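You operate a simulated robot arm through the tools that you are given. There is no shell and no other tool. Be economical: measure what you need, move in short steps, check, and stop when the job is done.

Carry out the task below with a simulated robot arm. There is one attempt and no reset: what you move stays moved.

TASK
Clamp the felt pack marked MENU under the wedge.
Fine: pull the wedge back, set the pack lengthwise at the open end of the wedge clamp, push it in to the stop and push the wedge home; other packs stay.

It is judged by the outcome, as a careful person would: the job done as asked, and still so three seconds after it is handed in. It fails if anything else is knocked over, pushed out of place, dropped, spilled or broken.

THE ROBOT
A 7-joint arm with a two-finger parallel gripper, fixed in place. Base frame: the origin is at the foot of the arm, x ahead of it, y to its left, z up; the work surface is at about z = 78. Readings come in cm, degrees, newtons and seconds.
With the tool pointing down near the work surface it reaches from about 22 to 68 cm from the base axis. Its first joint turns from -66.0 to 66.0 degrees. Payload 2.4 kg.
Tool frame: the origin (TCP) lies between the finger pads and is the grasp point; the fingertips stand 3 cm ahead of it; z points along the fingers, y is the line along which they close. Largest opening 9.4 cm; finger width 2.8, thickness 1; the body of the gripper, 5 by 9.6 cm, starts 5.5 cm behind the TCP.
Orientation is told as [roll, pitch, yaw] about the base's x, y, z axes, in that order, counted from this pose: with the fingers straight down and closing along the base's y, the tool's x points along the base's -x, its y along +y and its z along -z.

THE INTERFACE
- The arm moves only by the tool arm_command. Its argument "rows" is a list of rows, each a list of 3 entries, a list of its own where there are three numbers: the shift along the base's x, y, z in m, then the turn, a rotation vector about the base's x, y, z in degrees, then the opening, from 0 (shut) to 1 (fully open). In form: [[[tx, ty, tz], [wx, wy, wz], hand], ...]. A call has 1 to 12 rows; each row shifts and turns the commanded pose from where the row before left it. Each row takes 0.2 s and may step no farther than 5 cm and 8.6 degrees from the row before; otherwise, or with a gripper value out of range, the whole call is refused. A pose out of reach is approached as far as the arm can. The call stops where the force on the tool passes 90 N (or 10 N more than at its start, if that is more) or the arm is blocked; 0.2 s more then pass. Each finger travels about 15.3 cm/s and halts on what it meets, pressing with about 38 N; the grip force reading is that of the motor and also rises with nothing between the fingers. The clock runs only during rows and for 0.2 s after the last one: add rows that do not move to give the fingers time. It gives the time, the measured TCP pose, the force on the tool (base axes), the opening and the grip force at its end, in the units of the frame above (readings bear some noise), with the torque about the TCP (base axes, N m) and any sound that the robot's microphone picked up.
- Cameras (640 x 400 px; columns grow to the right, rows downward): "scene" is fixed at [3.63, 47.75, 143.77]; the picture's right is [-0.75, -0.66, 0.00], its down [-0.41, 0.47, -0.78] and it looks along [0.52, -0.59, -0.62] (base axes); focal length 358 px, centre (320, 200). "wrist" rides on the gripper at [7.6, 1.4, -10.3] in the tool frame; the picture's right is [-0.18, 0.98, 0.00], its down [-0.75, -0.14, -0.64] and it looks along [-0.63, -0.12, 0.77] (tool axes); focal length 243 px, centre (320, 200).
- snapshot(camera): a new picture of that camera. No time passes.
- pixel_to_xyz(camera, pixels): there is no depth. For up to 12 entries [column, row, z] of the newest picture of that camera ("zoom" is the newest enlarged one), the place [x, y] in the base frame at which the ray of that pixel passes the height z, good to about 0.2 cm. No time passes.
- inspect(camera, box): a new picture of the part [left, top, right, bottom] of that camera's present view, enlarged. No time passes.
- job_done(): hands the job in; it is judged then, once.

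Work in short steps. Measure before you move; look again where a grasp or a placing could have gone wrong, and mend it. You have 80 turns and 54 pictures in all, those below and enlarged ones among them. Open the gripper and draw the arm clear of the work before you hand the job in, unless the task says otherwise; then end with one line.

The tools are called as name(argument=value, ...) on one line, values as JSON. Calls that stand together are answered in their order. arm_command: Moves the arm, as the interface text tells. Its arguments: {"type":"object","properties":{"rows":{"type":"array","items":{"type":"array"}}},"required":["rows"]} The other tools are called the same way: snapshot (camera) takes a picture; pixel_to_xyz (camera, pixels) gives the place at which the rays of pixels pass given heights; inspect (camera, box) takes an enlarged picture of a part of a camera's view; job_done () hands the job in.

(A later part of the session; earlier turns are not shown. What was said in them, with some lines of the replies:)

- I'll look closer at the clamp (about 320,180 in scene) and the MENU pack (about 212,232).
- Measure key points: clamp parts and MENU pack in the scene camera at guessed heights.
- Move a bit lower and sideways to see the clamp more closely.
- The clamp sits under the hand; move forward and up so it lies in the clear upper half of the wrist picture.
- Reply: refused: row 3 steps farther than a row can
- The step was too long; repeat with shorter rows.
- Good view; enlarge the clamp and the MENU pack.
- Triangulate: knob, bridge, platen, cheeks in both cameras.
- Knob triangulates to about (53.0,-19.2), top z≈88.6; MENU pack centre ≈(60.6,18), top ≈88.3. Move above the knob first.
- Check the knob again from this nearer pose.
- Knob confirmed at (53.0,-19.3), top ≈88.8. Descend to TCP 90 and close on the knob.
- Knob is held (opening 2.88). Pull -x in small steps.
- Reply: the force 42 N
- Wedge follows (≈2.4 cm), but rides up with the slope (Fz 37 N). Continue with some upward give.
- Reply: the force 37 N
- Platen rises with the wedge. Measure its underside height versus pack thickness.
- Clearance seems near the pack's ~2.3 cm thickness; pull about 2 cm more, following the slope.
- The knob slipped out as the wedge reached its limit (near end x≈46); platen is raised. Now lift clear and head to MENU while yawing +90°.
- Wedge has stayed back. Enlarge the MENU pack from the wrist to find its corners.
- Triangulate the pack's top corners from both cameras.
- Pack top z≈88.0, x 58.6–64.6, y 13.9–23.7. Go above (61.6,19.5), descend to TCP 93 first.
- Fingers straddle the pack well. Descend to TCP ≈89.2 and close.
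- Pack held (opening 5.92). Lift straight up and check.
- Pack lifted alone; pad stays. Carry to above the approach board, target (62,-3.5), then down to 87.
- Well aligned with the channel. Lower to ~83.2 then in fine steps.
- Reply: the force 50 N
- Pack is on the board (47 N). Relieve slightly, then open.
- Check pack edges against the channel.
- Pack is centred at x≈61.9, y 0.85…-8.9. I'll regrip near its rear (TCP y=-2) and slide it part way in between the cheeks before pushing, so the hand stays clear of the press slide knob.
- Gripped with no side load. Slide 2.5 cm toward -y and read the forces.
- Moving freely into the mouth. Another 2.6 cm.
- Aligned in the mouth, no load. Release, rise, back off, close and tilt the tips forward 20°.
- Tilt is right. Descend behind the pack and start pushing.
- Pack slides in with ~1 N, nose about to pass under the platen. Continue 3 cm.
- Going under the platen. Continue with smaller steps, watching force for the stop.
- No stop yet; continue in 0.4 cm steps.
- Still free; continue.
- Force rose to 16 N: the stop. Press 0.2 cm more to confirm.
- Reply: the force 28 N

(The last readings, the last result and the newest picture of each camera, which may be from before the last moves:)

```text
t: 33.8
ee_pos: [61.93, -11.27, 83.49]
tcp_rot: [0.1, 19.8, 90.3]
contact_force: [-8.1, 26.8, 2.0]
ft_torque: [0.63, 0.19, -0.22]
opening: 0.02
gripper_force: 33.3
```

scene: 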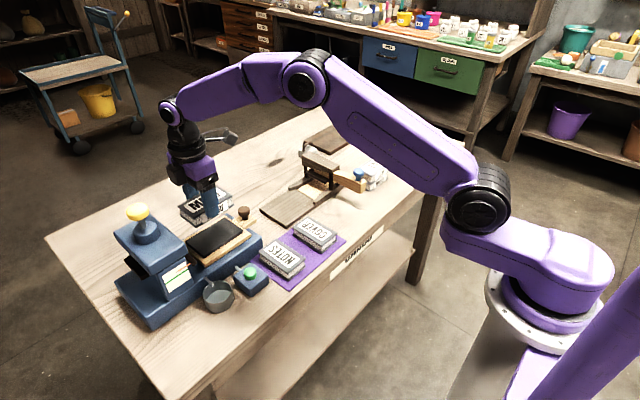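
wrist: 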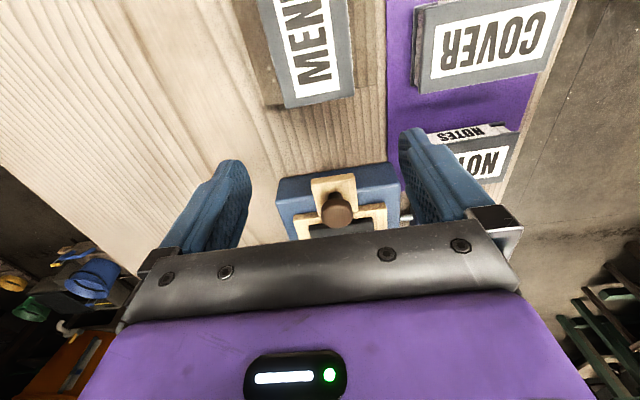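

Seated against the stop (27 N, no further motion). Back off, lift, untilt and start yaw back.

arm_command(rows=[[[0, 0.003, 0], [0, 0, 0], 0], [[0, 0.03, 0], [0, 0, 0], 0], [[0, 0.02, 0.03], [0, 0, 0], 0], [[0, 0, 0.05], [0, 0, 0], 0], [[0, 0, 0.05], [7, 0, 0], 0], [[0, 0, 0.03], [7, 0, 0], 0], [[0, 0, 0], [6, 0, 0], 0], [[-0.03, 0, 0], [0, 0, -8.5], 0], [[-0.03, 0, 0], [0, 0, -8.5], 0], [[-0.03, 0, 0], [0, 0, -8.5], 0], [[-0.03, 0, 0], [0, 0, -8.5], 0], [[-0.03, 0, 0], [0, 0, -8.5], 0]])

arm_command(rows=[[[-0.03, -0.02, 0], [0, 0, -8.5], 0], [[-0.02, -0.02, 0], [0, 0, -8.5], 0], [[0, -0.03, 0], [0, 0, -8.5], 0], [[0, -0.03, 0], [0, 0, -8.5], 0], [[0, -0.03, 0], [0, 0, -8.5], 0], [[0, 0, 0], [0, 0, -5], 0], [[0, 0, 0], [0, 0, 0], 0]])

snapshot(camera="wrist")

inspect(camera="scene", box=[280, 130, 408, 210])

```text
t: 36.4
ee_pos: [46.95, -6.76, 99.41]
tcp_rot: [0.0, 0.0, 47.3]
contact_force: [-0.2, -0.6, 0.6]
ft_torque: [-0.03, 0.0, 0.01]
opening: 0.02
gripper_force: 32.4
```

```text
t: 38.0
ee_pos: [41.71, -19.63, 99.51]
tcp_rot: [-0.1, 0.2, -0.1]
contact_force: [0.0, -0.7, -0.8]
ft_torque: [0.0, 0.0, 0.02]
opening: 0.0
gripper_force: 33.2
```

```text
13 pictures are left
```

wrist: 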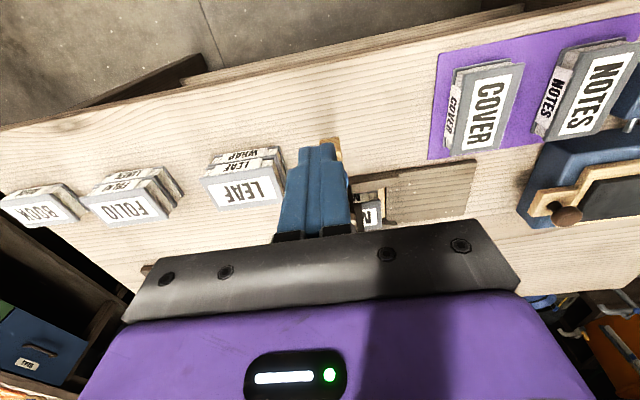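

```text
5.00 times, centred on (344, 170) of scene
```

zoom: 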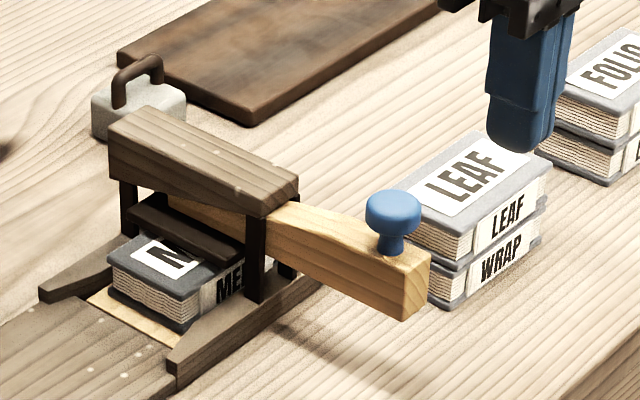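

Locate the wedge's end face heights.

pixel_to_xyz(camera="scene", pixels=[[359, 182.4, 85], [359, 182.4, 86], [359, 182.4, 87], [366.4, 180, 86], [366.4, 180, 87], [360.4, 194, 82], [360.4, 194, 83], [360.4, 194, 84]])

```text
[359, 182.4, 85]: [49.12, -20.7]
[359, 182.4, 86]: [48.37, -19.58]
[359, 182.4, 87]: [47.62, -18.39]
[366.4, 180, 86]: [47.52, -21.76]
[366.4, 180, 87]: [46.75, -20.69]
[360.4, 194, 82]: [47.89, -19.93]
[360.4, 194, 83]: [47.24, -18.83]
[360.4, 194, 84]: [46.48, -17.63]
```

End face spans z≈83.8–87.4 at x≈46.7. Lower the closed fingers to TCP 87.3 in front of it and advance to contact.

arm_command(rows=[[[0, 0.002, -0.04], [0, 0, 0], 0], [[0, 0, -0.04], [0, 0, 0], 0], [[0, 0, -0.042], [0, 0, 0], 0], [[0, 0, 0], [0, 0, 0], 0], [[0.01, 0, 0], [0, 0, 0], 0], [[0.01, 0, 0], [0, 0, 0], 0], [[0.01, 0, 0], [0, 0, 0], 0], [[0.01, 0, 0], [0, 0, 0], 0], [[0, 0, 0], [0, 0, 0], 0]])

inspect(camera="scene", box=[280, 130, 408, 210])

```text
t: 40.0
ee_pos: [45.9, -19.43, 87.23]
tcp_rot: [0.0, -0.1, -0.1]
contact_force: [0.4, 0.0, 0.0]
ft_torque: [0.02, 0.04, -0.02]
opening: 0.0
gripper_force: 32.8
```

```text
5.00 times, centred on (344, 170) of scene
```

zoom: 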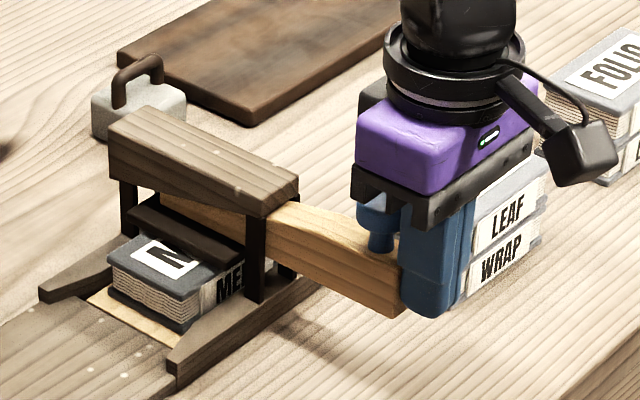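

In contact and the wedge is moving. Push on 2.5 cm.

arm_command(rows=[[[0.006, 0, 0], [0, 0, 0], 0], [[0.006, 0, 0], [0, 0, 0], 0], [[0.006, 0, 0], [0, 0, 0], 0], [[0.006, 0, 0], [0, 0, 0], 0], [[0, 0, 0], [0, 0, 0], 0]])

inspect(camera="scene", box=[280, 130, 408, 210])

```text
t: 41.2
ee_pos: [48.38, -19.53, 87.32]
tcp_rot: [0.0, 0.0, 0.0]
contact_force: [-0.6, -0.1, -0.2]
ft_torque: [-0.02, 0.04, -0.04]
opening: 0.01
gripper_force: 32.3
```

```text
5.00 times, centred on (344, 170) of scene
```

zoom: 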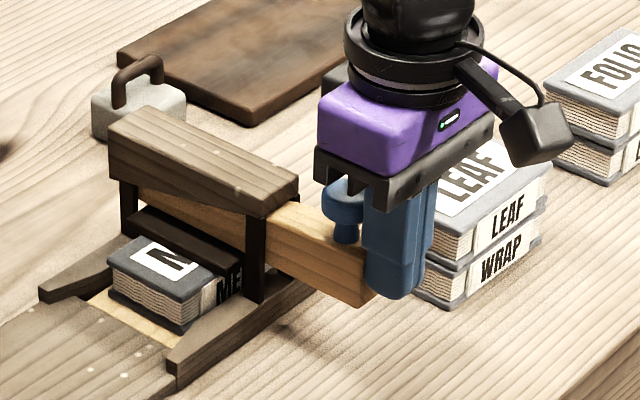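

Platen is coming down onto the pack. Continue in small steps until the force rises.

arm_command(rows=[[[0.004, 0, 0], [0, 0, 0], 0], [[0.004, 0, 0], [0, 0, 0], 0], [[0, 0, 0], [0, 0, 0], 0]])

```text
t: 42.0
ee_pos: [49.15, -19.44, 87.26]
tcp_rot: [0.0, 0.0, 0.1]
contact_force: [-2.7, 0.0, -1.1]
ft_torque: [-0.03, 0.09, -0.01]
opening: 0.0
gripper_force: 33.2
```

Starting to feel resistance; go on.

arm_command(rows=[[[0.004, 0, 0], [0, 0, 0], 0], [[0.004, 0, 0], [0, 0, 0], 0], [[0, 0, 0], [0, 0, 0], 0]])

inspect(camera="scene", box=[280, 130, 408, 210])

```text
t: 42.8
ee_pos: [49.89, -19.41, 87.41]
tcp_rot: [0.0, 0.0, 0.0]
contact_force: [-4.2, -1.0, -1.5]
ft_torque: [-0.04, 0.07, 0.0]
opening: 0.0
gripper_force: 33.2
```

```text
5.00 times, centred on (344, 170) of scene
```

zoom: 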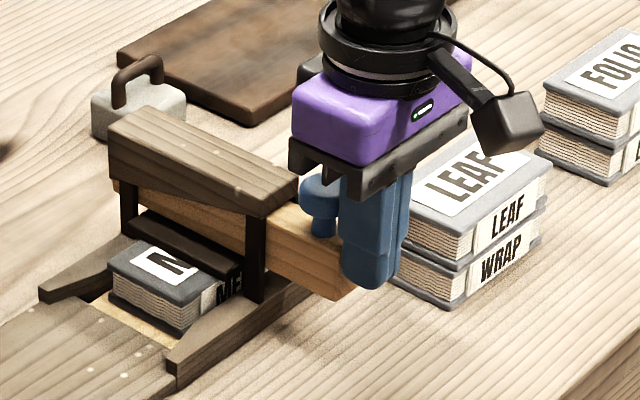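

Platen now touches the pack; keep pressing until firmly home.

arm_command(rows=[[[0.004, 0, 0], [0, 0, 0], 0], [[0.003, 0, 0], [0, 0, 0], 0], [[0, 0, 0], [0, 0, 0], 0]])

```text
t: 43.6
ee_pos: [50.18, -19.35, 87.35]
tcp_rot: [0.2, 0.8, -0.1]
contact_force: [-29.4, -1.2, 2.6]
ft_torque: [-0.26, 0.37, -0.01]
opening: 0.02
gripper_force: 33.0
```

Force 29 N and nearly blocked; press a bit more.

arm_command(rows=[[[0.004, 0, 0], [0, 0, 0], 0], [[0.003, 0, 0], [0, 0, 0], 0], [[0, 0, 0], [0, 0, 0], 0]])

inspect(camera="scene", box=[280, 130, 408, 210])

```text
t: 44.4
ee_pos: [50.13, -19.39, 87.23]
tcp_rot: [0.7, 1.8, -0.4]
contact_force: [-60.3, -4.4, 28.3]
ft_torque: [-0.12, 0.41, -0.07]
opening: 0.0
gripper_force: 33.2
```

```text
5.00 times, centred on (344, 170) of scene
```

zoom: 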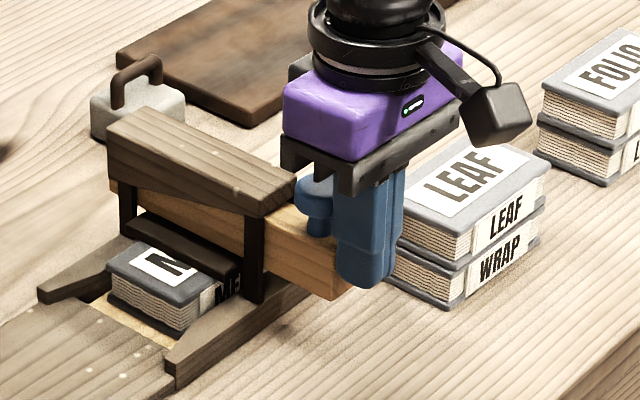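

No further motion at 60 N: wedge is home. Back off, and lift clear.

arm_command(rows=[[[-0.007, 0, 0], [0, 0, 0], 0], [[-0.007, 0, 0], [0, 0, 0], 0], [[-0.02, 0, 0], [0, 0, 0], 0], [[-0.03, 0, 0], [0, 0, 0], 0], [[0, 0, 0.05], [0, 0, 0], 0.2], [[0, 0, 0.05], [0, 0, 0], 0.6], [[0, 0, 0.05], [0, 0, 0], 1], [[-0.02, 0, 0.02], [0, 0, 0], 1], [[0, 0, 0], [0, 0, 0], 1]])

inspect(camera="scene", box=[270, 130, 398, 210])

snapshot(camera="scene")

```text
t: 46.4
ee_pos: [42.81, -19.12, 104.35]
tcp_rot: [0.0, 0.0, 0.0]
contact_force: [0.1, 0.6, -0.2]
ft_torque: [-0.01, -0.02, 0.02]
opening: 9.38
gripper_force: 0.1
```

```text
5.00 times, centred on (334, 170) of scene
```

zoom: 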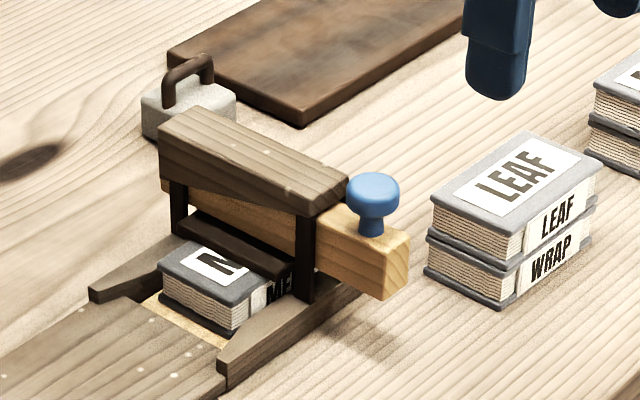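

```text
6 pictures are left
```

scene: 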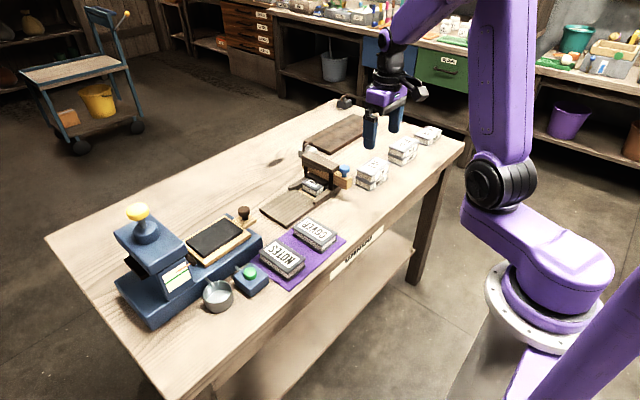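

The wedge is home with the platen down on the MENU pack, all other packs are in place, and the arm is clear with the hand open. I'll hand the job in.

job_done()

```text
The job is handed in.
```

The MENU pack is clamped: it sits lengthwise against the stop with the wedge pushed home, and the other packs were not touched.
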